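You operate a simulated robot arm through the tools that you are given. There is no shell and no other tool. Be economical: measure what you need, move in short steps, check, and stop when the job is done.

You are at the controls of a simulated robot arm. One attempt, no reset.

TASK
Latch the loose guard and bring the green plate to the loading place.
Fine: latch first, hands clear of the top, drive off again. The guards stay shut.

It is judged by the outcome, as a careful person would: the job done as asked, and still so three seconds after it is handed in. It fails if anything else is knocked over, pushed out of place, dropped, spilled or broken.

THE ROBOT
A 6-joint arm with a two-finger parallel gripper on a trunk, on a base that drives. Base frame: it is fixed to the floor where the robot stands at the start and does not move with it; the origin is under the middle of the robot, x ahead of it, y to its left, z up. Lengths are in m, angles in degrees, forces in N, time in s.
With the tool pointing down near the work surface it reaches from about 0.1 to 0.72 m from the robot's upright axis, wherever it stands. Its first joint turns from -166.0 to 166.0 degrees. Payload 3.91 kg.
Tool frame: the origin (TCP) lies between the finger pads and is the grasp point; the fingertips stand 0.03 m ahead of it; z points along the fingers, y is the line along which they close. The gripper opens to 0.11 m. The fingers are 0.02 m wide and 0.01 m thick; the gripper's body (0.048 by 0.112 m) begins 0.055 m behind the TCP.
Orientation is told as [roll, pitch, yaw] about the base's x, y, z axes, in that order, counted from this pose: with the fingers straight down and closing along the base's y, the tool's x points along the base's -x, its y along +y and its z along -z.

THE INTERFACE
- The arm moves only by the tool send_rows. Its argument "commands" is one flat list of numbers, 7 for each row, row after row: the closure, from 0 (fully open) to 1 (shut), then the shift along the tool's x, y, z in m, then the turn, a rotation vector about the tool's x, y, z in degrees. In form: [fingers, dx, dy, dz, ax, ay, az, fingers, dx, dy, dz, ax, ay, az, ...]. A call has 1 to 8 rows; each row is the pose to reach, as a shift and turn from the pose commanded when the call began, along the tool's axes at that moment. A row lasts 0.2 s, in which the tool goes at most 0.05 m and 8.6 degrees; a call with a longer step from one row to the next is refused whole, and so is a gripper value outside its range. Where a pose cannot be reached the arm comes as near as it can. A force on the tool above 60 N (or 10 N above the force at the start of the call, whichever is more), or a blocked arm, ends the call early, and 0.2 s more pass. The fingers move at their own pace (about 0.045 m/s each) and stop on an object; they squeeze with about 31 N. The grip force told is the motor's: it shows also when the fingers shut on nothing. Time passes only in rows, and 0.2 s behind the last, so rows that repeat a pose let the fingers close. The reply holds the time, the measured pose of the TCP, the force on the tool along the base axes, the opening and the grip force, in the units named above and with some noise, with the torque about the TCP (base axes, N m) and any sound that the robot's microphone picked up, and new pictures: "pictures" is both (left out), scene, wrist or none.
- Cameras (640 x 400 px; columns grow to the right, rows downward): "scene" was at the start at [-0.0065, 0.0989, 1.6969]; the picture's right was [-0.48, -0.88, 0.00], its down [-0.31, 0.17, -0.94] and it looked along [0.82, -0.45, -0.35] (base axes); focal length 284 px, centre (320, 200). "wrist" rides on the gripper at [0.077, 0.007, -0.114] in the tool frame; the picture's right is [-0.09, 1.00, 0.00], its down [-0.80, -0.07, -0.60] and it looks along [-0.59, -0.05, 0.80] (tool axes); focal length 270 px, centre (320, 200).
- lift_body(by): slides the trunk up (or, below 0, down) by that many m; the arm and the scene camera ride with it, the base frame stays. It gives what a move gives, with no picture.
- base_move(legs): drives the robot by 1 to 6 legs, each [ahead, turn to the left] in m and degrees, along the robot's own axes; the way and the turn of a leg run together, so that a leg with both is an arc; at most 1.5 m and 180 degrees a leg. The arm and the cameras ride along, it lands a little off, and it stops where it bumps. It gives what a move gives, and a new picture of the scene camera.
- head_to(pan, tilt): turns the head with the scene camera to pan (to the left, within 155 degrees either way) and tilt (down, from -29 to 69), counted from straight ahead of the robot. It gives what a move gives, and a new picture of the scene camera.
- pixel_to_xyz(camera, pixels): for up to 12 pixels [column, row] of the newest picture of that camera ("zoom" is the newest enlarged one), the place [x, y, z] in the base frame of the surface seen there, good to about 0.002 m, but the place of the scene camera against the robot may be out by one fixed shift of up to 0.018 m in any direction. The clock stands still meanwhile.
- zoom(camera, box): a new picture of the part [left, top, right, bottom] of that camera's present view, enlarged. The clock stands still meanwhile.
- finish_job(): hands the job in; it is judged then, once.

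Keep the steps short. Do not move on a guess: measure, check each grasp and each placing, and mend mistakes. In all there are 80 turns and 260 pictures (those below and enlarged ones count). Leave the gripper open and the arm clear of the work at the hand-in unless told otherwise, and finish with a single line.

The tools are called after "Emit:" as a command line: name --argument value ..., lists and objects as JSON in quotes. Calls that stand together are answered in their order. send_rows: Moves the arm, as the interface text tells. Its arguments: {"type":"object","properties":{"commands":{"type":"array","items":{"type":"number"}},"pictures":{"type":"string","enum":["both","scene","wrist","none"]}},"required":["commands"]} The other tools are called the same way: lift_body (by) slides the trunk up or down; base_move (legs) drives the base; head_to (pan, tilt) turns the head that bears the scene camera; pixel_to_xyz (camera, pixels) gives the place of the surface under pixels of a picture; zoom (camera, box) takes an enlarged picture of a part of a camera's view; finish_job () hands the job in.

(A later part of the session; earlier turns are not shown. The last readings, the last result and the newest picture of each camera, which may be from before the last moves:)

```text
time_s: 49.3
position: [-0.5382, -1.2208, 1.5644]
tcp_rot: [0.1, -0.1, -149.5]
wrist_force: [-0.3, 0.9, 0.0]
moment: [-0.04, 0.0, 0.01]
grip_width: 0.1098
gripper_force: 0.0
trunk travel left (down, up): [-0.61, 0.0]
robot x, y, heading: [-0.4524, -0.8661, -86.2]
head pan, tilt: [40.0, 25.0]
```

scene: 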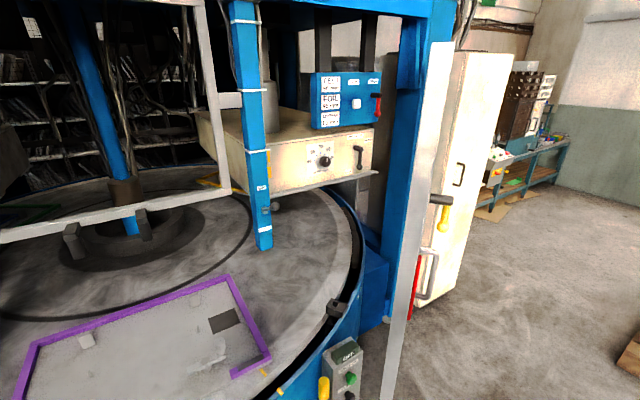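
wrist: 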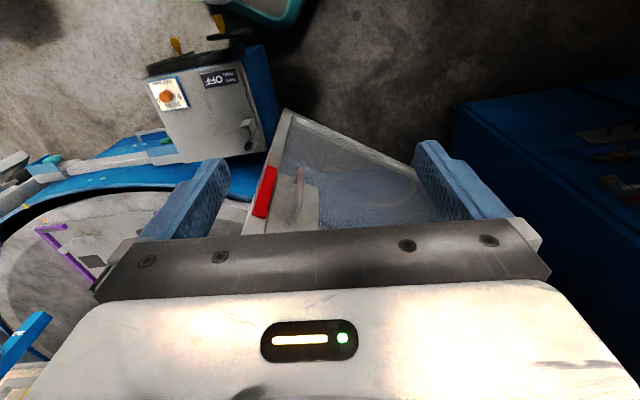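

Now the right guard's lever shows at (442,212). I'll zoom in on it and on the post.

Emit:
zoom --camera "scene" --box '[360, 150, 500, 330]'

Emit:
zoom --camera "scene" --box '[270, 290, 390, 400]'

Emit:
pixel_to_xyz --camera "scene" --pixels '[[443, 220], [430, 199], [412, 290], [400, 200], [452, 120], [430, 290], [345, 355], [351, 378], [30, 212]]'

Emit:
base_move --legs '[[0.35, 0], [0, 60]]'

Emit:
head_to --pan 15 --tilt 25

```text
2.22 times, centred on (430, 240) of scene
```

zoom: 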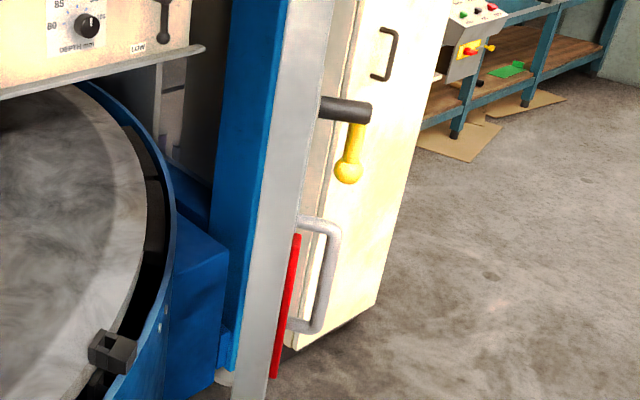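

```text
3.64 times, centred on (330, 345) of scene
```

zoom: 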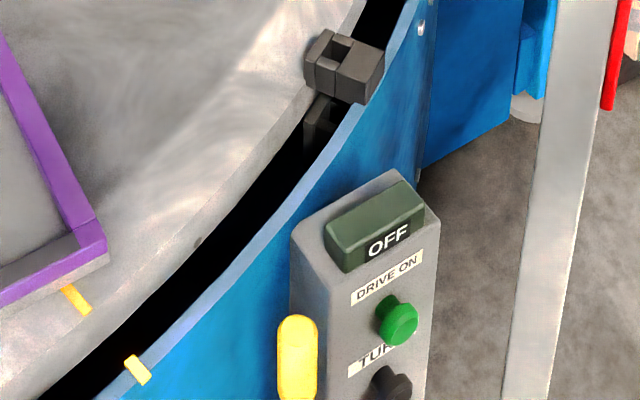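

```text
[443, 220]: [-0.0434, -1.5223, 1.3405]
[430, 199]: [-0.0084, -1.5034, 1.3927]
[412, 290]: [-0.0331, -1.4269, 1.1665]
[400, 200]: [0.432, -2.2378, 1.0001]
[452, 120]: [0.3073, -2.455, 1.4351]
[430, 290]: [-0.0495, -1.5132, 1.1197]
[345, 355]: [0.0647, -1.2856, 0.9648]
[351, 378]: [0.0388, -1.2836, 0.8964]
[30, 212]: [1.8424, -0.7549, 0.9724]
```

```text
time_s: 54.2
position: [-0.1644, -1.4719, 1.5656]
tcp_rot: [-0.1, 0.0, -90.1]
wrist_force: [-0.7, -0.4, -0.4]
moment: [-0.04, 0.04, -0.02]
grip_width: 0.1099
gripper_force: 0.2
trunk travel left (down, up): [-0.61, 0.0]
robot x, y, heading: [-0.4312, -1.2172, -27.3]
head pan, tilt: [40.0, 25.0]
```

scene: 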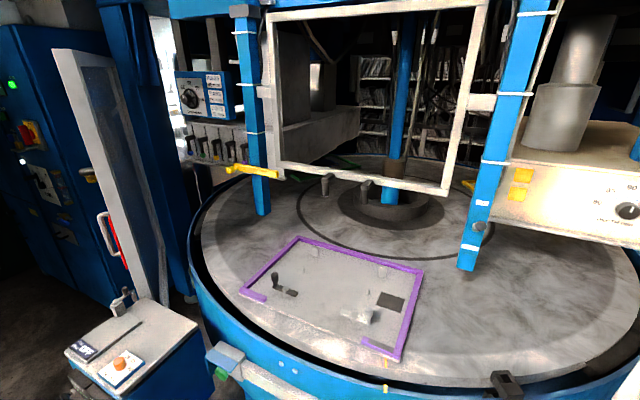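

```text
time_s: 55.1
position: [-0.1653, -1.4726, 1.5646]
tcp_rot: [0.1, -0.1, -90.0]
wrist_force: [-0.8, 0.1, -0.9]
moment: [0.02, -0.03, -0.02]
grip_width: 0.1101
gripper_force: 0.1
trunk travel left (down, up): [-0.61, 0.0]
robot x, y, heading: [-0.427, -1.2187, -27.2]
head pan, tilt: [15.0, 25.0]
```

scene: 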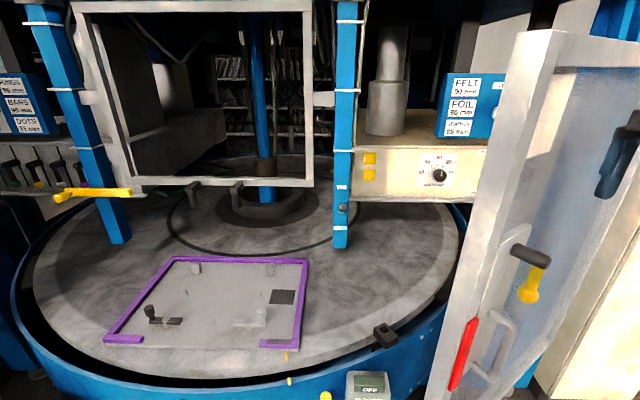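

Left lever points sideways; the right one hangs down. I'll zoom in on both guards for the catch and the bolt.

Emit:
zoom --camera "scene" --box '[420, 200, 580, 400]'

Emit:
head_to --pan 65 --tilt 20

Emit:
zoom --camera "scene" --box '[220, 50, 400, 330]'

Emit:
head_to --pan 15 --tilt 45

Emit:
zoom --camera "scene" --box '[290, 230, 450, 390]'

```text
2.00 times, centred on (500, 300) of scene
```

zoom: 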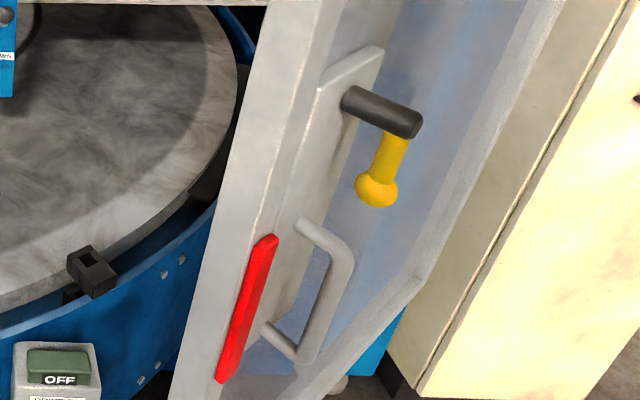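

```text
time_s: 56.3
position: [-0.1654, -1.4721, 1.5656]
tcp_rot: [0.0, 0.0, -90.0]
wrist_force: [1.1, -0.6, -0.7]
moment: [-0.02, 0.0, -0.01]
grip_width: 0.11
gripper_force: 0.2
trunk travel left (down, up): [-0.61, 0.0]
robot x, y, heading: [-0.4305, -1.2203, -27.5]
head pan, tilt: [65.0, 20.0]
```

scene: 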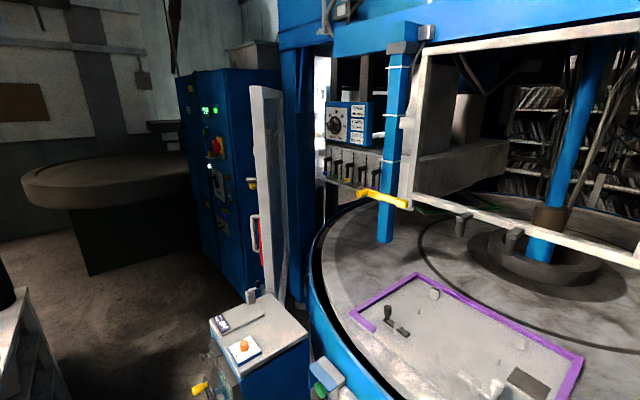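

```text
1.43 times, centred on (310, 190) of scene
```

zoom: 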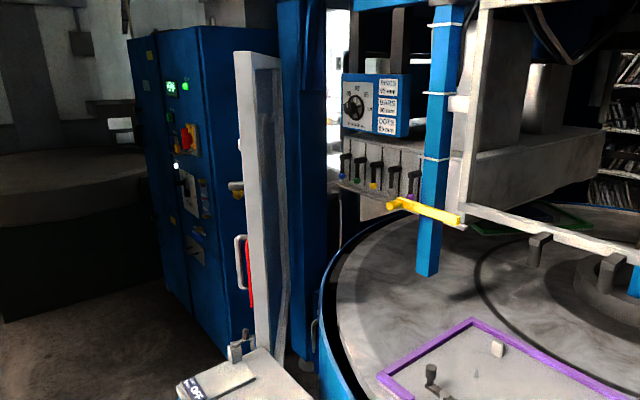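

```text
time_s: 57.5
position: [-0.1647, -1.4741, 1.5661]
tcp_rot: [0.1, -0.1, -90.0]
wrist_force: [-0.4, -0.2, -0.3]
moment: [-0.02, -0.02, -0.04]
grip_width: 0.1096
gripper_force: 0.1
trunk travel left (down, up): [-0.61, 0.0]
robot x, y, heading: [-0.4252, -1.2189, -27.0]
head pan, tilt: [15.0, 45.0]
```

scene: 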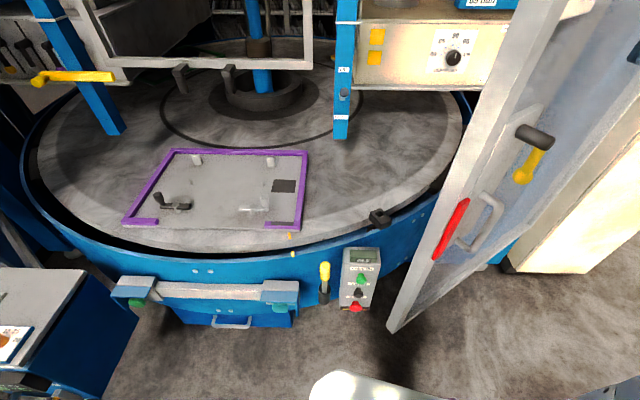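

```text
2.50 times, centred on (370, 310) of scene
```

zoom: 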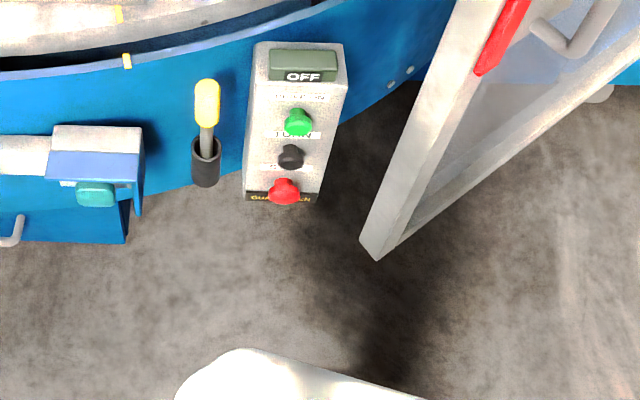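

I'll get exact geometry: table rim points, and both guards' bottom and top edges.

Emit:
pixel_to_xyz --camera "scene" --pixels '[[55, 215], [150, 250], [250, 250], [340, 235], [430, 190], [460, 110], [380, 218], [392, 330], [480, 268], [560, 40], [500, 40], [545, 195]]'

Emit:
zoom --camera "scene" --box '[340, 160, 440, 260]'

Emit:
head_to --pan 58 --tilt 35

Emit:
zoom --camera "scene" --box '[220, 50, 420, 330]'

```text
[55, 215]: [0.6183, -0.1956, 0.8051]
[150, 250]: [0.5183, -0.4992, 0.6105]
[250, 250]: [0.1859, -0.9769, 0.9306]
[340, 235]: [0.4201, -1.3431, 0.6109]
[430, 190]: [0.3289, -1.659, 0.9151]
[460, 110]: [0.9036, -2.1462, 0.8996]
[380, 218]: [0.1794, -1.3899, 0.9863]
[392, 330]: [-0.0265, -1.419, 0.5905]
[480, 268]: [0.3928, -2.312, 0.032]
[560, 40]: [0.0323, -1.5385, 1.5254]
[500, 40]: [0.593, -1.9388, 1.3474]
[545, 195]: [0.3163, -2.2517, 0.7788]
```

```text
4.00 times, centred on (390, 210) of scene
```

zoom: 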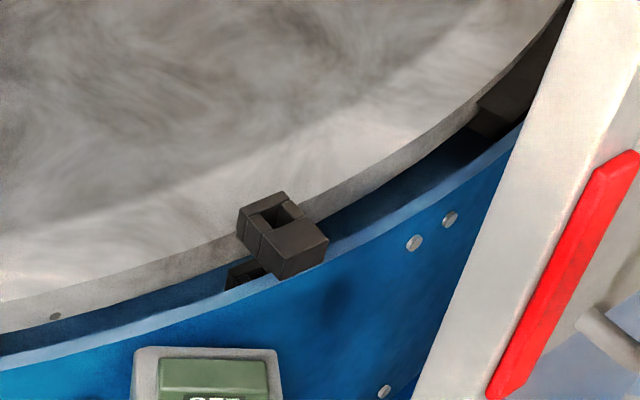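

```text
time_s: 58.6
position: [-0.1645, -1.4738, 1.5654]
tcp_rot: [0.2, -0.1, -90.0]
wrist_force: [0.2, 0.0, -0.2]
moment: [-0.02, -0.01, 0.02]
grip_width: 0.11
gripper_force: 0.1
trunk travel left (down, up): [-0.61, 0.0]
robot x, y, heading: [-0.4326, -1.2223, -27.4]
head pan, tilt: [58.0, 35.0]
```

scene: 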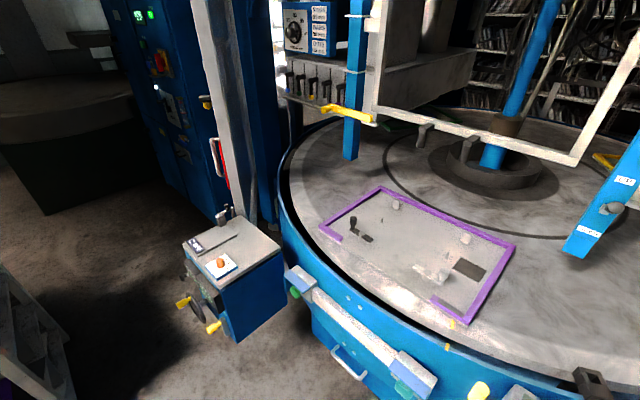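

```text
1.43 times, centred on (320, 190) of scene
```

zoom: 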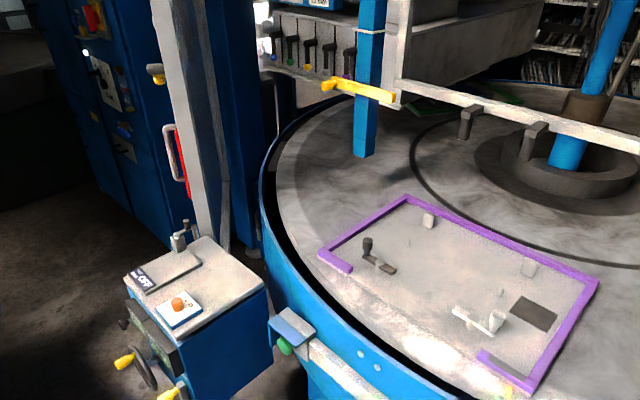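

Both guards are at mirror angles. The right lever hangs straight down, while the left lever stands about 40° off. The post reads "GUARD OPEN", so the left guard is the loose one. I'll drive back along the same way, stopping before the last turn.

Emit:
base_move --legs '[[0, 118], [0.8, 0], [0, -46]]'

```text
time_s: 70.1
position: [-0.1474, -0.224, 1.5648]
tcp_rot: [0.0, -0.1, -16.6]
wrist_force: [-0.1, 0.8, -0.9]
moment: [0.0, 0.01, 0.02]
grip_width: 0.1099
gripper_force: 0.0
trunk travel left (down, up): [-0.61, 0.0]
robot x, y, heading: [-0.4711, -0.4093, 46.8]
head pan, tilt: [58.0, 35.0]
```

scene: 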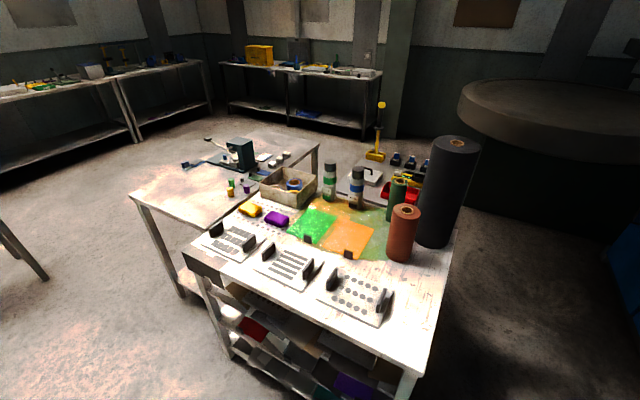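

On track. I'll continue to beside the left guard.

Emit:
base_move --legs '[[0.5, 0], [0, -46]]'

Emit:
head_to --pan -2 --tilt 35

Emit:
zoom --camera "scene" --box '[320, 60, 560, 260]'

```text
time_s: 75.1
position: [0.2303, -0.1366, 1.5641]
tcp_rot: [0.1, -0.1, -61.6]
wrist_force: [0.2, 0.7, -0.8]
moment: [-0.04, 0.0, -0.02]
grip_width: 0.1101
gripper_force: 0.0
trunk travel left (down, up): [-0.61, 0.0]
robot x, y, heading: [-0.1288, -0.0367, 1.6]
head pan, tilt: [58.0, 35.0]
```

scene: 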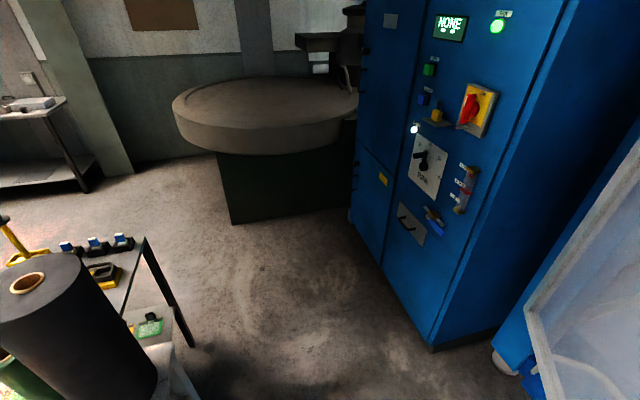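

```text
time_s: 76.4
position: [0.2294, -0.1383, 1.5664]
tcp_rot: [-0.1, 0.0, -61.6]
wrist_force: [-0.1, -0.4, 0.6]
moment: [0.02, 0.01, 0.02]
grip_width: 0.1101
gripper_force: 0.1
trunk travel left (down, up): [-0.61, 0.0]
robot x, y, heading: [-0.1242, -0.0384, 1.9]
head pan, tilt: [-2.0, 35.0]
```

scene: 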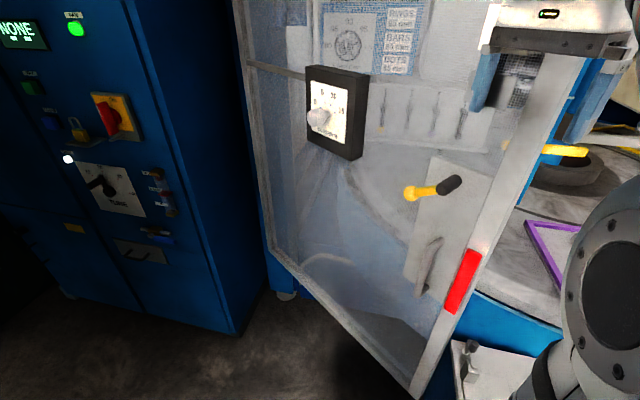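

```text
2.00 times, centred on (440, 160) of scene
```

zoom: 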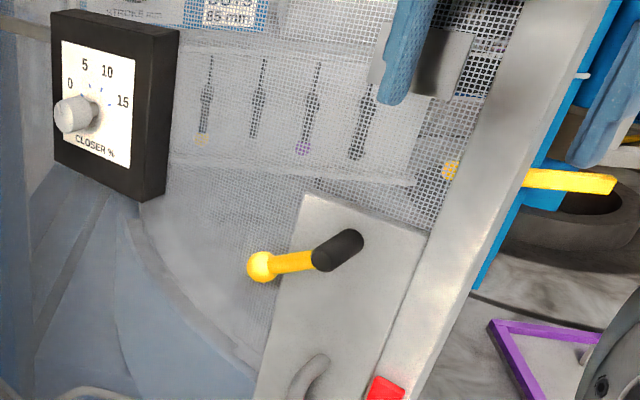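

Good clear view. I'll measure the lever carefully, along with the guard's plane and dial box.

Emit:
pixel_to_xyz --camera "zoom" --pixels '[[259, 266], [295, 262], [318, 262], [345, 240], [358, 232], [320, 210], [400, 240], [320, 360], [95, 125], [175, 140], [480, 200], [383, 388]]'

```text
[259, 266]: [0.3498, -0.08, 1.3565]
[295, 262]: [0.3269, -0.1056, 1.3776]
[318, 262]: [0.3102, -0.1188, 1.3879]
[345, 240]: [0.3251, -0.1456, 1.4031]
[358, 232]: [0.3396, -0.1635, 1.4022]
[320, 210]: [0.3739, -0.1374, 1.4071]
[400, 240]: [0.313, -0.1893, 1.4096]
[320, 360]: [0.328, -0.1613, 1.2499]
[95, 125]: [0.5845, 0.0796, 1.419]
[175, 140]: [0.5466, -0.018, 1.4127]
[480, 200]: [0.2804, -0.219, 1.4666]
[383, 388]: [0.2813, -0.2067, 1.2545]
```

The scene camera may be offset, so I'll take a wrist picture to measure the lever without that shift.

Emit:
send_rows --commands '[0.5, 0, 0, 0, 0, 0, 0, 1, 0, 0, 0, 0, 0, 0, 1, 0, 0, 0, 0, 0, 0, 1, 0, 0, 0, 0, 0, 0, 1, 0, 0, 0, 0, 0, 0, 1, 0, 0, 0, 0, 0, 0]' --pictures "wrist"

```text
time_s: 77.8
position: [0.2288, -0.1396, 1.5644]
tcp_rot: [0.0, 0.0, -61.6]
wrist_force: [0.9, 1.0, -1.2]
moment: [0.0, 0.01, -0.02]
grip_width: 0.0
gripper_force: 12.7
trunk travel left (down, up): [-0.61, 0.0]
robot x, y, heading: [-0.1264, -0.0338, 1.8]
head pan, tilt: [-2.0, 35.0]
```

wrist: 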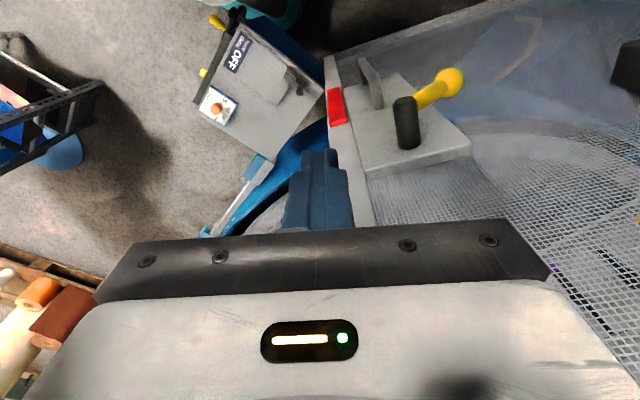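

Emit:
pixel_to_xyz --camera "wrist" --pixels '[[450, 82], [432, 95], [418, 100], [403, 100], [405, 125], [408, 145], [370, 170], [465, 145], [400, 90], [375, 95], [340, 110], [620, 60]]'

Emit:
zoom --camera "wrist" --box '[320, 40, 500, 190]'

```text
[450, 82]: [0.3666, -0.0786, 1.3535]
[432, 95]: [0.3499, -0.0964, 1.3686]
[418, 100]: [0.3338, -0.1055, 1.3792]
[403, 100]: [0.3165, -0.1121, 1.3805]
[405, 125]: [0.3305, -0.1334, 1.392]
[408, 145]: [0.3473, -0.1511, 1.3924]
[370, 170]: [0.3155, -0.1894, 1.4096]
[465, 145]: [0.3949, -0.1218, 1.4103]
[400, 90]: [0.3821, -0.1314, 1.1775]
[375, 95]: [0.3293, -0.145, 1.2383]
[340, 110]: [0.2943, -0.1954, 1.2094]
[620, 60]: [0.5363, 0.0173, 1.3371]
```

```text
2.67 times, centred on (410, 115) of wrist
```

zoom: 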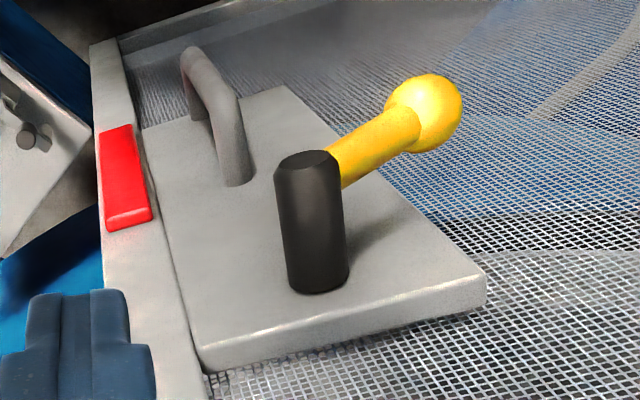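

The wrist camera gives the shaft end at (0.317,-0.112,1.38) and the ball near (0.370,-0.077,1.34). Next I'll go above the hinge side of the ball with fingers shut and lined up with the guard.

Emit:
send_rows --commands '[1, 0.001, 0.04, 0, 0, 0, -2.4, 1, 0.003, 0.08, 0, 0, 0, -4.8, 1, 0.004, 0.12, 0, 0, 0, -7.2, 1, 0.005, 0.16, 0, 0, 0, -9.6, 1, 0.0065, 0.2026, 0, 0, 0, -12, 1, 0.0065, 0.2026, 0.03, 0, 0, -12, 1, 0.0065, 0.2026, 0.06, 0, 0, -12]' --pictures "both"

```text
time_s: 79.4
position: [0.406, -0.038, 1.504]
tcp_rot: [0.0, 0.0, -49.5]
wrist_force: [0.1, 0.1, 0.1]
moment: [-0.03, 0.05, 0.02]
grip_width: 0.0001
gripper_force: 31.5
out of reach, approached as far as the arm can: row 4, 5
trunk travel left (down, up): [-0.61, 0.0]
robot x, y, heading: [-0.1251, -0.0386, 1.9]
head pan, tilt: [-2.0, 35.0]
```

scene: 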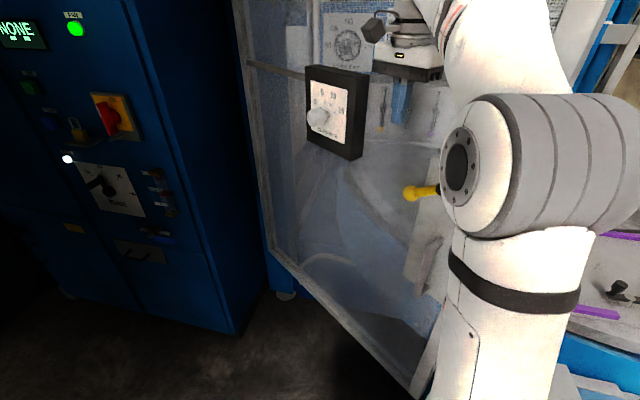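
wrist: 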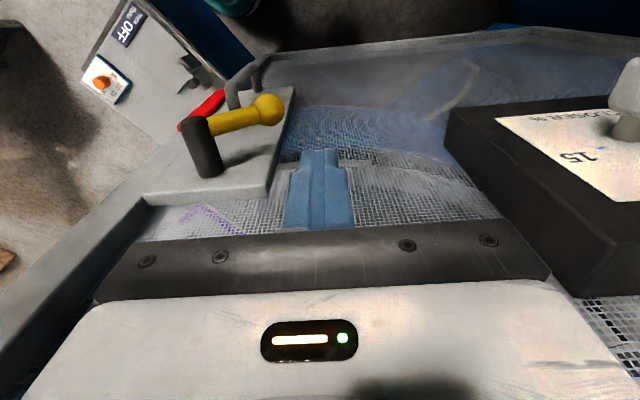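

I'm there and clear of the guard. Before going down I'll check the box's nearest edge and the ball again.

Emit:
pixel_to_xyz --camera "wrist" --pixels '[[268, 108], [450, 115], [500, 205], [575, 290], [197, 122], [318, 160], [205, 165]]'

```text
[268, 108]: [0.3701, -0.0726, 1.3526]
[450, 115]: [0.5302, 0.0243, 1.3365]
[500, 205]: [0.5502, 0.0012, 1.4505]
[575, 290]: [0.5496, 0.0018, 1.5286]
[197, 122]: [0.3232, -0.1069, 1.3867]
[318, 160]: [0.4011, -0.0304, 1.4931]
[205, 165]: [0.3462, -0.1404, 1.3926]
```

Clear. I'll lower the fingers beside the ball.

Emit:
send_rows --commands '[1, 0, 0, 0.05, 0, 0, 0, 1, 0, 0, 0.1, 0, 0, 0, 1, 0, 0, 0.15, 0, 0, 0, 1, 0, 0, 0.152, 0, 0, 0]' --pictures "wrist"

```text
time_s: 80.4
position: [0.4059, -0.0364, 1.3516]
tcp_rot: [0.1, -0.1, -49.6]
wrist_force: [0.2, 0.0, 0.4]
moment: [-0.02, -0.01, 0.01]
grip_width: 0.0
gripper_force: 31.2
trunk travel left (down, up): [-0.61, 0.0]
robot x, y, heading: [-0.1278, -0.0358, 1.9]
head pan, tilt: [-2.0, 35.0]
```

wrist: 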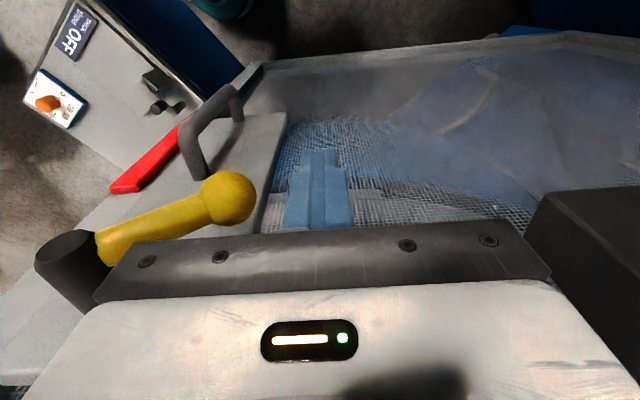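

Fingers sit beside the ball. I'll sweep along the guard toward its edge to swing the lever down.

Emit:
send_rows --commands '[1, 0, -0.015, 0, 0, 0, 0, 1, 0, -0.03, 0, 0, 0, 0, 1, 0, -0.042, 0, 0, 0, 0, 1, 0, -0.054, 0, 0, 0, 0, 1, 0, -0.066, 0, 0, 0, 0, 1, 0, -0.078, 0, 0, 0, 0, 1, 0, -0.088, 0, 0, 0, 0]' --pictures "wrist"

```text
time_s: 81.4
position: [0.3767, -0.0608, 1.3438]
tcp_rot: [0.0, 0.6, -49.3]
wrist_force: [25.1, 18.3, -26.4]
moment: [0.65, -0.48, 0.29]
grip_width: 0.0
gripper_force: 31.0
trunk travel left (down, up): [-0.61, 0.0]
robot x, y, heading: [-0.1238, -0.0413, 1.7]
head pan, tilt: [-2.0, 35.0]
stopped in row 5: the force on the tool passed its limit at 67 N (the readings are from after the stop); the commanded pose is now the measured one
```

wrist: 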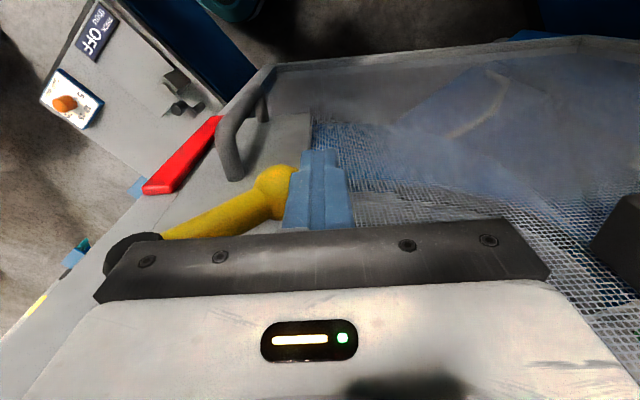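

Force stopped it; I'll check whether the ball moved.

Emit:
pixel_to_xyz --camera "wrist" --pixels '[[272, 178], [270, 190], [225, 210], [180, 230]]'

Emit:
zoom --camera "wrist" --box '[100, 80, 380, 260]'

```text
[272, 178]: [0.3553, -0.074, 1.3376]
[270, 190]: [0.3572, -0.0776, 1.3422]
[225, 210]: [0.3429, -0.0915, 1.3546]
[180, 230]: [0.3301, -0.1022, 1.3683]
```

```text
2.22 times, centred on (240, 170) of wrist
```

zoom: 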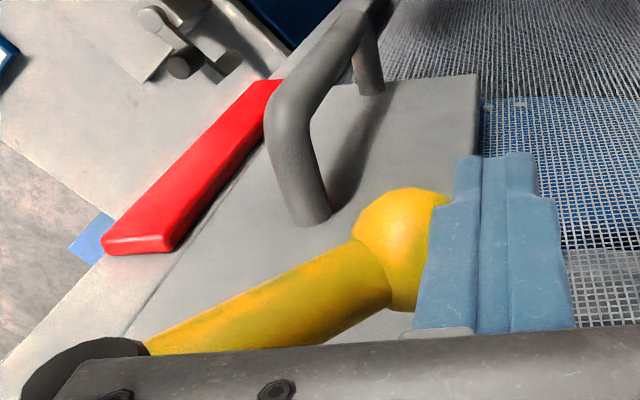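

The ball did move: the lever went from about 31° to 40°, and it is stiff. Further on, the gripper body would meet the shaft, so I'll back off 2 cm and tilt the tool 35° outward.

Emit:
send_rows --commands '[1, 0.002, 0.02, 0, 0, 0, 0, 1, 0.003, 0.02, 0, 0, -8, 0, 1, 0.005, 0.02, 0, 0, -16, 0, 1, 0.005, 0.02, 0.003, 0, -24, 0, 1, 0.005, 0.02, 0.006, 0, -32, 0, 1, 0.005, 0.02, 0.009, 0, -36, 0]' --pictures "wrist"

```text
time_s: 82.8
position: [0.3802, -0.0496, 1.3408]
tcp_rot: [0.4, -35.8, -49.7]
wrist_force: [-0.2, -0.3, -0.2]
moment: [-0.02, -0.01, 0.0]
grip_width: 0.0
gripper_force: 31.1
trunk travel left (down, up): [-0.61, 0.0]
robot x, y, heading: [-0.125, -0.0354, 1.9]
head pan, tilt: [-2.0, 35.0]
```

wrist: 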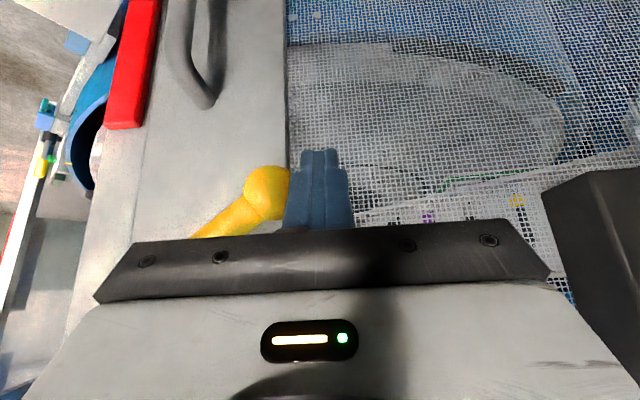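

Tilted and clear. Next I'll follow the lever's arc downward.

Emit:
send_rows --commands '[1, 0, -0.01, 0, 0, 0, 0, 1, 0.0027, -0.0145, 0.0037, 0, 0, 0, 1, 0.0053, -0.019, 0.0073, 0, 0, 0, 1, 0.0077, -0.0245, 0.0105, 0, 0, 0, 1, 0.0097, -0.03, 0.0134, 0, 0, 0, 1, 0.0115, -0.0355, 0.0158, 0, 0, 0, 1, 0.0129, -0.041, 0.0178, 0, 0, 0, 1, 0.014, -0.0475, 0.0193, 0, 0, 0]' --pictures "wrist"

```text
time_s: 84.6
position: [0.3442, -0.0807, 1.3163]
tcp_rot: [0.4, -35.7, -49.7]
wrist_force: [0.6, 0.0, -0.2]
moment: [-0.01, 0.04, 0.0]
grip_width: 0.0002
gripper_force: 30.8
trunk travel left (down, up): [-0.61, 0.0]
robot x, y, heading: [-0.123, -0.0375, 1.8]
head pan, tilt: [-2.0, 35.0]
```

wrist: 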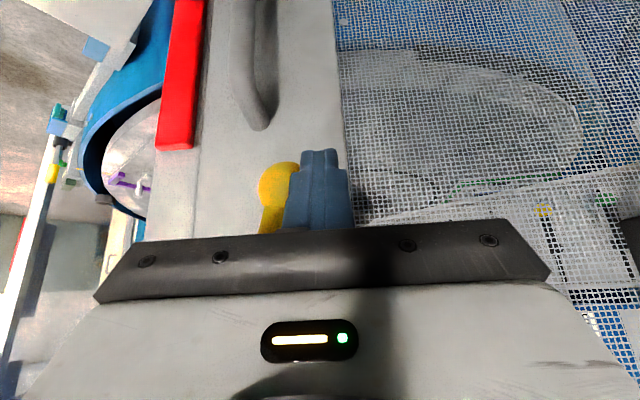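

The lever is moving well. I'll carry on to straight down, watching for the stop.

Emit:
send_rows --commands '[1, 0.0005, -0.005, 0.0008, 0, 0, 0, 1, 0.001, -0.01, 0.0015, 0, 0, 0, 1, 0.001, -0.015, 0.0018, 0, 0, 0, 1, 0.001, -0.02, 0.0018, 0, 0, 0, 1, 0.001, -0.024, 0.0018, 0, 0, 0]' --pictures "wrist"

```text
time_s: 85.8
position: [0.3259, -0.0945, 1.3149]
tcp_rot: [0.6, -35.7, -49.7]
wrist_force: [5.5, 9.5, 0.5]
moment: [0.0, -0.04, 0.07]
grip_width: 0.0
gripper_force: 31.3
trunk travel left (down, up): [-0.61, 0.0]
robot x, y, heading: [-0.1228, -0.0399, 1.6]
head pan, tilt: [-2.0, 35.0]
```

wrist: 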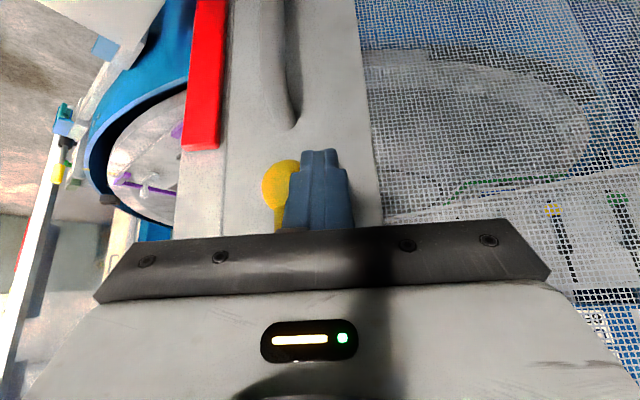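

Contact force is about 11 N with the lever nearly vertical. I'll push a bit more to find the stop.

Emit:
send_rows --commands '[1, 0, -0.004, 0, 0, 0, 0, 1, 0, -0.008, 0, 0, 0, 0, 1, 0, -0.011, 0, 0, 0, 0]' --pictures "none"

```text
time_s: 86.6
position: [0.3247, -0.0962, 1.3133]
tcp_rot: [0.5, -36.0, -49.4]
wrist_force: [37.2, 35.4, 8.9]
moment: [-0.08, -0.36, 0.73]
grip_width: 0.0001
gripper_force: 31.6
trunk travel left (down, up): [-0.61, 0.0]
robot x, y, heading: [-0.1265, -0.0393, 1.8]
head pan, tilt: [-2.0, 35.0]
```

It is firmly on its stop. I'll back away sideways, then outward and up.

Emit:
send_rows --commands '[1, 0, 0.02, 0, 0, 0, 0, 1, 0, 0.035, 0, 0, 0, 0, 1, 0, 0.035, -0.045, 0, 0, 0, 1, 0, 0.035, -0.09, 0, 0, 0, 1, 0, 0.035, -0.12, 0, 0, 0, 1, 0, 0.0, -0.15, 0, 8, 0, 1, 0, -0.03, -0.18, 0, 16, 0]' --pictures "both"

```text
time_s: 88.2
position: [0.224, -0.0438, 1.4624]
tcp_rot: [0.3, -19.5, -49.5]
wrist_force: [0.1, -0.2, -0.1]
moment: [0.03, 0.03, 0.0]
grip_width: 0.0001
gripper_force: 30.9
trunk travel left (down, up): [-0.61, 0.0]
robot x, y, heading: [-0.1206, -0.04, 1.7]
head pan, tilt: [-2.0, 35.0]
```

scene: 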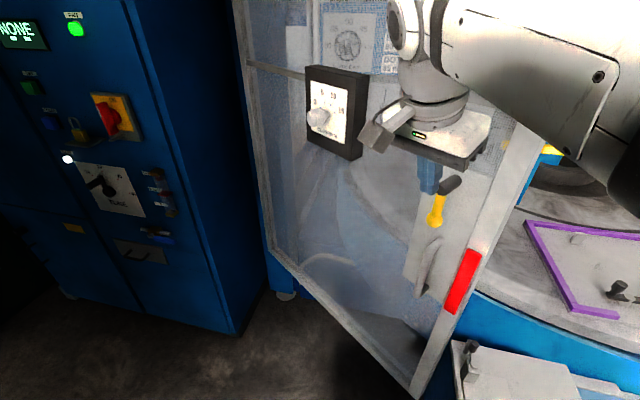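
wrist: 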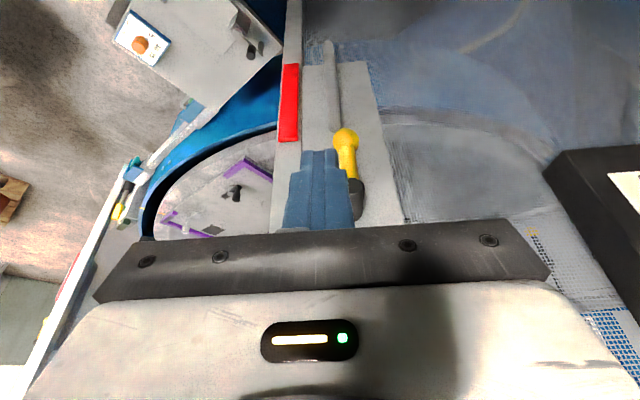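

The left lever now hangs straight down like the right one. I'll untilt and raise the arm, then drive back to the drive post.

Emit:
send_rows --commands '[1, -0.01, 0, -0.03, 0, 8, 0, 1, -0.02, 0, -0.06, 0, 16, 0, 1, -0.033, 0, -0.094, 0, 19.5, 0]' --pictures "none"

Emit:
base_move --legs '[[0, 44], [-0.5, 0], [0, -134]]'

```text
time_s: 89.0
position: [0.2242, -0.0433, 1.5606]
tcp_rot: [0.3, -0.1, -49.4]
wrist_force: [0.4, 0.0, -0.6]
moment: [-0.01, 0.0, 0.0]
grip_width: 0.0
gripper_force: 31.3
trunk travel left (down, up): [-0.61, 0.0]
robot x, y, heading: [-0.1245, -0.0369, 1.6]
head pan, tilt: [-2.0, 35.0]
```

```text
time_s: 99.5
position: [-0.4756, -0.7462, 1.559]
tcp_rot: [0.3, -0.2, -140.0]
wrist_force: [0.5, -0.6, 0.1]
moment: [-0.02, -0.01, 0.0]
grip_width: 0.0
gripper_force: 31.0
trunk travel left (down, up): [-0.61, 0.0]
robot x, y, heading: [-0.4554, -0.4002, -88.3]
head pan, tilt: [-2.0, 35.0]
```

scene: 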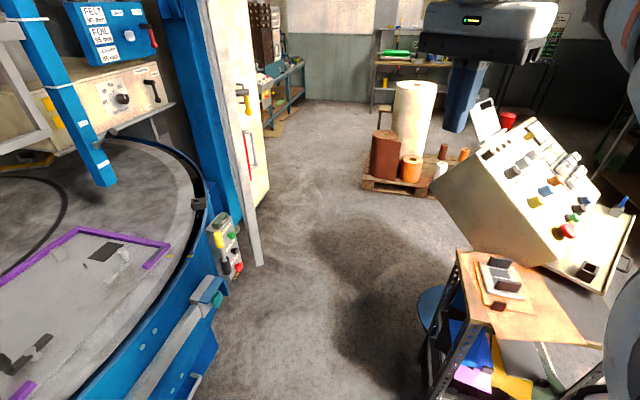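

Path is clear. I'll go on to in front of the drive post.

Emit:
base_move --legs '[[0.85, -2], [0, 90]]'

Emit:
head_to --pan 0 --tilt 50

Emit:
zoom --camera "scene" --box '[220, 150, 420, 350]'

```text
time_s: 107.9
position: [-0.0926, -1.2763, 1.5595]
tcp_rot: [0.3, -0.2, -51.7]
wrist_force: [0.8, -1.2, 0.7]
moment: [0.0, 0.01, 0.0]
grip_width: 0.0002
gripper_force: 31.4
trunk travel left (down, up): [-0.61, 0.0]
robot x, y, heading: [-0.4401, -1.2419, -0.7]
head pan, tilt: [-2.0, 35.0]
```

scene: 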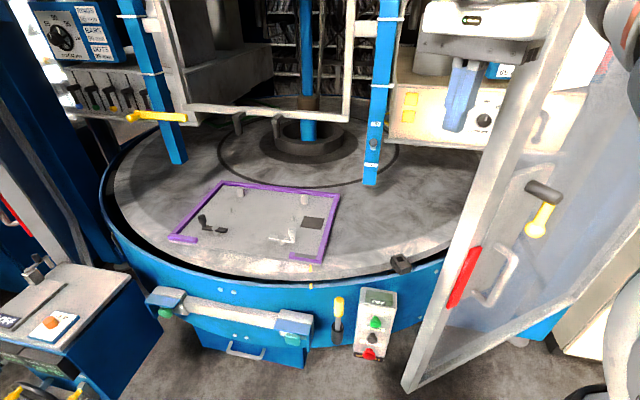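

```text
time_s: 108.6
position: [-0.0942, -1.2745, 1.5606]
tcp_rot: [0.3, -0.2, -51.7]
wrist_force: [1.1, -0.5, -0.3]
moment: [-0.01, -0.01, -0.01]
grip_width: 0.0
gripper_force: 31.2
trunk travel left (down, up): [-0.61, 0.0]
robot x, y, heading: [-0.4433, -1.2436, -0.6]
head pan, tilt: [0.0, 50.0]
```

scene: 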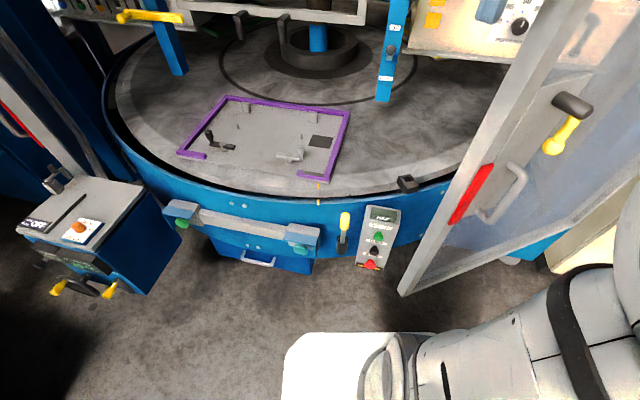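

```text
2.00 times, centred on (320, 250) of scene
```

zoom: 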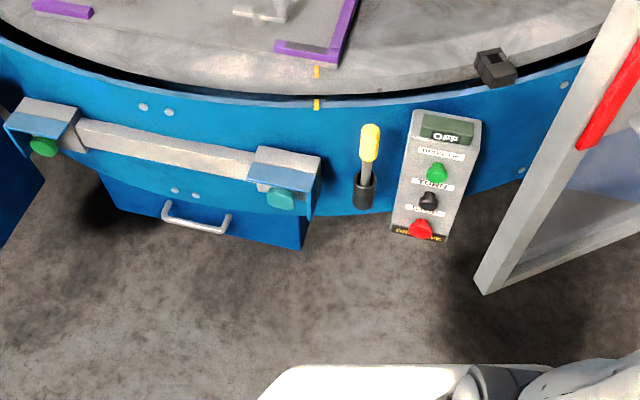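

Emit:
zoom --camera "scene" --box '[330, 195, 410, 275]'

Emit:
pixel_to_xyz --camera "zoom" --pixels '[[420, 130], [385, 230], [380, 335], [378, 395], [350, 395], [300, 330], [115, 150], [110, 300], [480, 200], [95, 350]]'

```text
5.00 times, centred on (370, 235) of scene
```

zoom: 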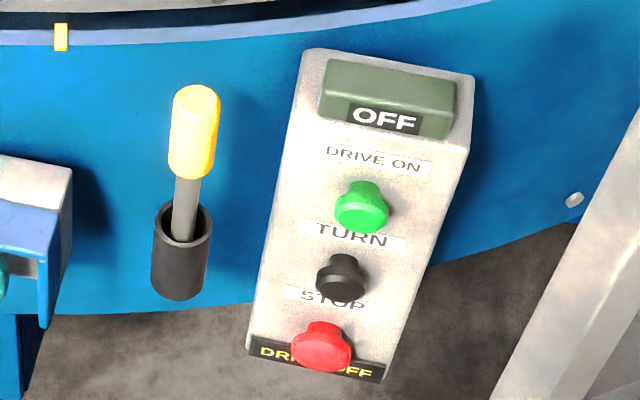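

```text
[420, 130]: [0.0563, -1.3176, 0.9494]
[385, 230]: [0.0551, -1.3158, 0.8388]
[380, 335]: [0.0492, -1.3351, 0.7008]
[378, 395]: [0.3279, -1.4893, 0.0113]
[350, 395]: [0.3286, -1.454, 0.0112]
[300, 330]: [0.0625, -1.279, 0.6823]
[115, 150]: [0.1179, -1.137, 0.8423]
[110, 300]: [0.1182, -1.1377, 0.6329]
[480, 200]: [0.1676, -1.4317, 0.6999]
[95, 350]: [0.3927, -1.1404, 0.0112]
```

The status at the bottom now reads "DRIVE OFF" instead of "GUARD OPEN", so the guard is latched. The buttons face toward me at z≈0.70–0.84, so I'll lower the trunk to press them.

Emit:
pixel_to_xyz --camera "zoom" --pixels '[[358, 215], [365, 190], [338, 282], [345, 262], [320, 352], [330, 328], [390, 95], [260, 280], [440, 180], [190, 120]]'

Emit:
lift_body --by -0.42

Emit:
head_to --pan 0 --tilt 30

```text
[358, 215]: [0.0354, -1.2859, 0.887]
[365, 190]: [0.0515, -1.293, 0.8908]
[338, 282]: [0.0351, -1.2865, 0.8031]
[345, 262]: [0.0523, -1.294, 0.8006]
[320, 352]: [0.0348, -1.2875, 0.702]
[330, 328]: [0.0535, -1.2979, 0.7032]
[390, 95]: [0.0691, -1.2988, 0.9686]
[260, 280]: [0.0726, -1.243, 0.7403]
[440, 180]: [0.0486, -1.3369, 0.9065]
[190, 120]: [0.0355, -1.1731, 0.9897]
```

```text
refused: -0.42 is not a number from -0.4 to 0.4
```

```text
time_s: 109.5
position: [-0.0949, -1.275, 1.5597]
tcp_rot: [0.3, -0.1, -51.7]
wrist_force: [-0.7, 0.2, -0.2]
moment: [-0.01, 0.02, 0.0]
grip_width: 0.0
gripper_force: 30.8
trunk travel left (down, up): [-0.61, 0.0]
robot x, y, heading: [-0.4401, -1.2396, -0.5]
head pan, tilt: [0.0, 30.0]
```

scene: 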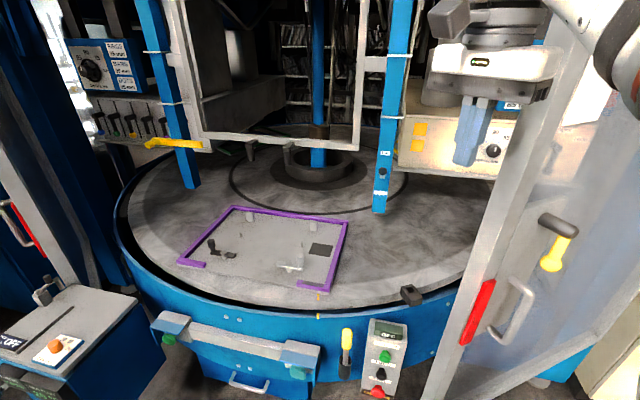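

Emit:
lift_body --by -0.4

Emit:
send_rows --commands '[1, 0, 0, 0, 0, 0, -8, 1, 0, 0, 0, 0, 0, -16, 1, 0, 0, 0, 0, 0, -24, 1, 0, 0, 0, 0, 0, -32, 1, 0, 0, 0, 0, 0, -38]' --pictures "both"

```text
time_s: 113.3
position: [-0.0943, -1.2759, 1.16]
tcp_rot: [0.3, -0.3, -51.7]
wrist_force: [-0.1, 0.9, -0.3]
moment: [0.0, 0.0, 0.01]
grip_width: 0.0002
gripper_force: 30.7
trunk travel left (down, up): [-0.21, 0.4]
robot x, y, heading: [-0.4446, -1.2432, -0.2]
head pan, tilt: [0.0, 30.0]
```

```text
time_s: 114.5
position: [-0.0946, -1.2763, 1.1599]
tcp_rot: [0.1, -0.4, -13.7]
wrist_force: [-0.1, -0.4, 0.6]
moment: [-0.02, 0.01, -0.01]
grip_width: 0.0
gripper_force: 30.8
trunk travel left (down, up): [-0.21, 0.4]
robot x, y, heading: [-0.4405, -1.241, -0.5]
head pan, tilt: [0.0, 30.0]
```

scene: 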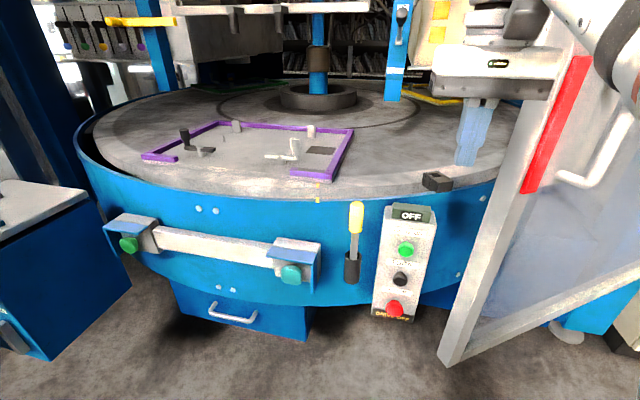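
wrist: 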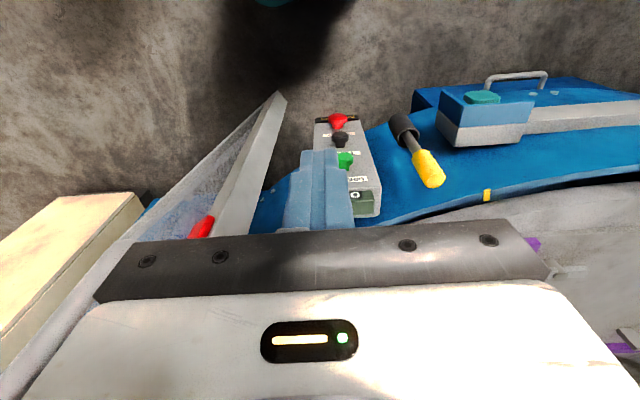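

I'll measure the buttons with the wrist camera.

Emit:
zoom --camera "wrist" --box '[290, 90, 460, 220]'

Emit:
pixel_to_xyz --camera "wrist" --pixels '[[338, 120], [340, 139], [347, 158], [340, 117], [341, 135], [362, 200], [372, 150], [425, 160], [283, 98]]'

```text
3.08 times, centred on (375, 155) of wrist
```

zoom: 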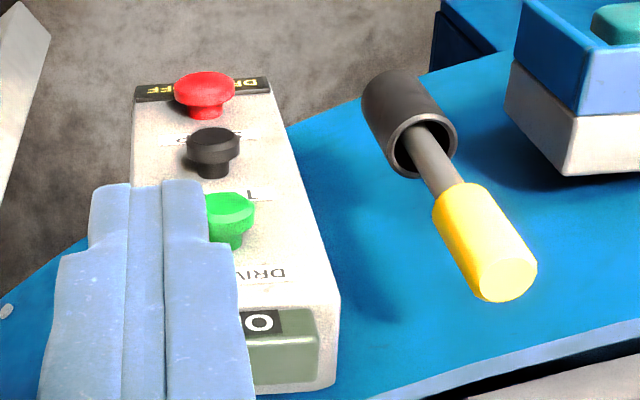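

```text
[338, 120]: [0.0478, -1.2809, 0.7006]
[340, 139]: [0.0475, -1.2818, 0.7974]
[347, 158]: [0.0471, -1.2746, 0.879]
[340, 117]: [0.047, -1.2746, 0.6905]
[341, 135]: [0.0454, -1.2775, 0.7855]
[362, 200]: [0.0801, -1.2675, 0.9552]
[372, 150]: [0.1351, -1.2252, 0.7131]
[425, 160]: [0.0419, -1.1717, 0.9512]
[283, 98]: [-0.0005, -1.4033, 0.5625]
```

Buttons by wrist camera: green (0.044,-1.278,0.875), black z≈0.79, red z≈0.69. I'll tilt the tool 60° forward and move to about 5 cm in front of the green button.

Emit:
send_rows --commands '[1, -0.007, 0.004, 0.034, 0, -7.5, 0, 1, -0.015, 0.008, 0.068, 0, -15, 0, 1, -0.022, 0.012, 0.101, 0, -22.5, 0, 1, -0.03, 0.016, 0.135, 0, -30, 0, 1, -0.037, 0.02, 0.169, 0, -37.5, 0, 1, -0.044, 0.024, 0.203, 0, -45, 0, 1, -0.052, 0.028, 0.236, 0, -52.5, 0, 1, -0.059, 0.031, 0.27, 0, -60, 0]' --pictures "both"

```text
time_s: 116.0
position: [-0.0244, -1.2635, 0.894]
tcp_rot: [-3.4, -41.0, -11.8]
wrist_force: [-0.4, 0.3, -0.4]
moment: [0.0, -0.01, -0.03]
grip_width: 0.0
gripper_force: 31.3
trunk travel left (down, up): [-0.21, 0.4]
robot x, y, heading: [-0.4415, -1.2464, -0.4]
head pan, tilt: [0.0, 30.0]
stopped in row 7: the arm was blocked; the commanded pose is now the measured one
```

scene: 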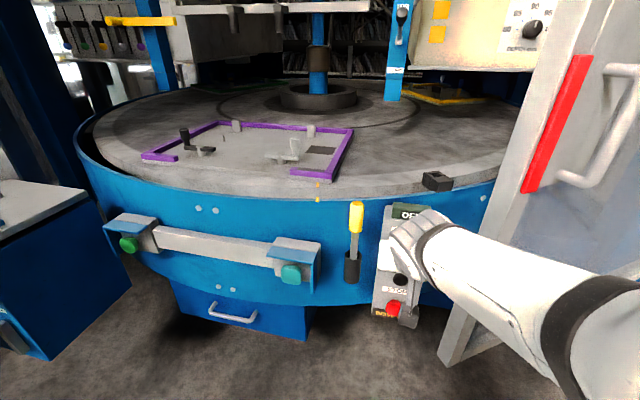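
wrist: 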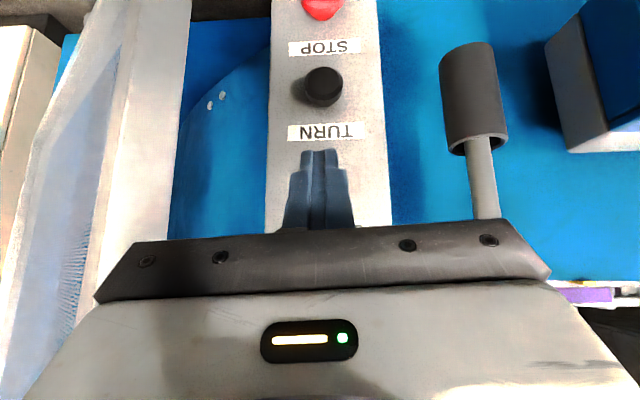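

The arm got blocked at 41° tilt. I'll check whether it touches the guard or reached a joint limit.

Emit:
zoom --camera "scene" --box '[370, 150, 640, 390]'

Emit:
pixel_to_xyz --camera "scene" --pixels '[[430, 245], [470, 250], [520, 265], [560, 280], [600, 300], [630, 340], [445, 355], [540, 160], [600, 250], [540, 390], [470, 330]]'

```text
1.67 times, centred on (505, 270) of scene
```

zoom: 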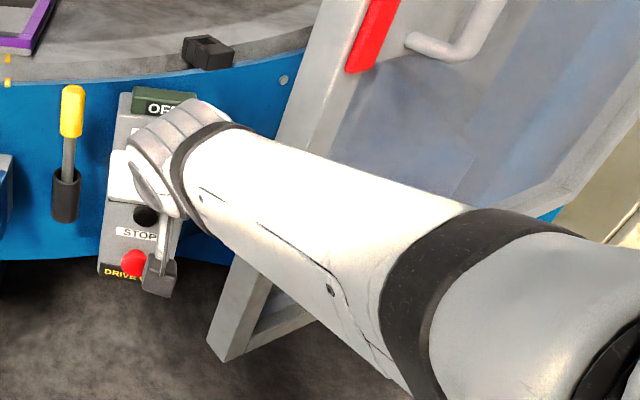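

```text
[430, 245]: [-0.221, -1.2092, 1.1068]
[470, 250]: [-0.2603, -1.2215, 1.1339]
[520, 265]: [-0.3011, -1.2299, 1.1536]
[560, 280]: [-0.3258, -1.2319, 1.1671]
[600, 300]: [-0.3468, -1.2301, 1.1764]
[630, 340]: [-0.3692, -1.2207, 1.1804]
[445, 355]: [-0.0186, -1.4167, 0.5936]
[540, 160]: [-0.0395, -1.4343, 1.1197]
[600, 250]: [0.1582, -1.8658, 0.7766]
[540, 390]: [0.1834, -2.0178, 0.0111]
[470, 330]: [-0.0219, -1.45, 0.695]
```

The guard is untouched; it was just an arm joint limit. A 41° tilt is enough. Table top is clear, so I'll press the green DRIVE ON button with a gentle straight push and retreat.

Emit:
send_rows --commands '[1, -0.0227, 0, 0.0197, 0, 0, 0, 1, -0.0302, 0, 0.0262, 0, 0, 0, 1, -0.034, 0, 0.0295, 0, 0, 0, 1, -0.0378, 0, 0.0328, 0, 0, 0, 1, -0.0378, 0, 0.0328, 0, 0, 0, 1, -0.0227, 0, 0.0197, 0, 0, 0, 1, 0, 0, 0, 0, 0, 0]' --pictures "both"

```text
time_s: 117.6
position: [-0.0231, -1.264, 0.8936]
tcp_rot: [-3.4, -41.1, -11.9]
wrist_force: [1.0, -0.4, -0.1]
moment: [-0.01, 0.01, 0.01]
grip_width: 0.0002
gripper_force: 30.8
trunk travel left (down, up): [-0.21, 0.4]
robot x, y, heading: [-0.4389, -1.243, -0.2]
head pan, tilt: [0.0, 30.0]
heard: click
```

scene: 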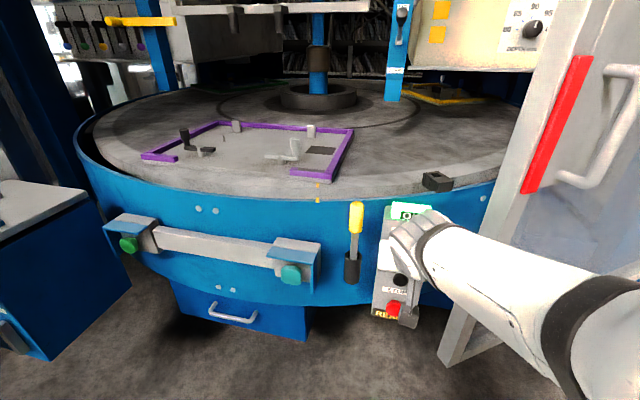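
wrist: 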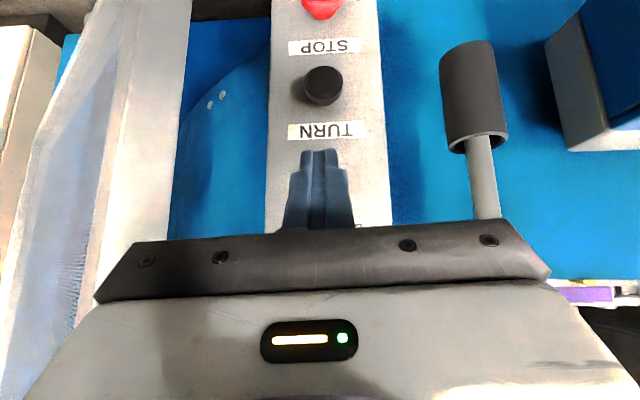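

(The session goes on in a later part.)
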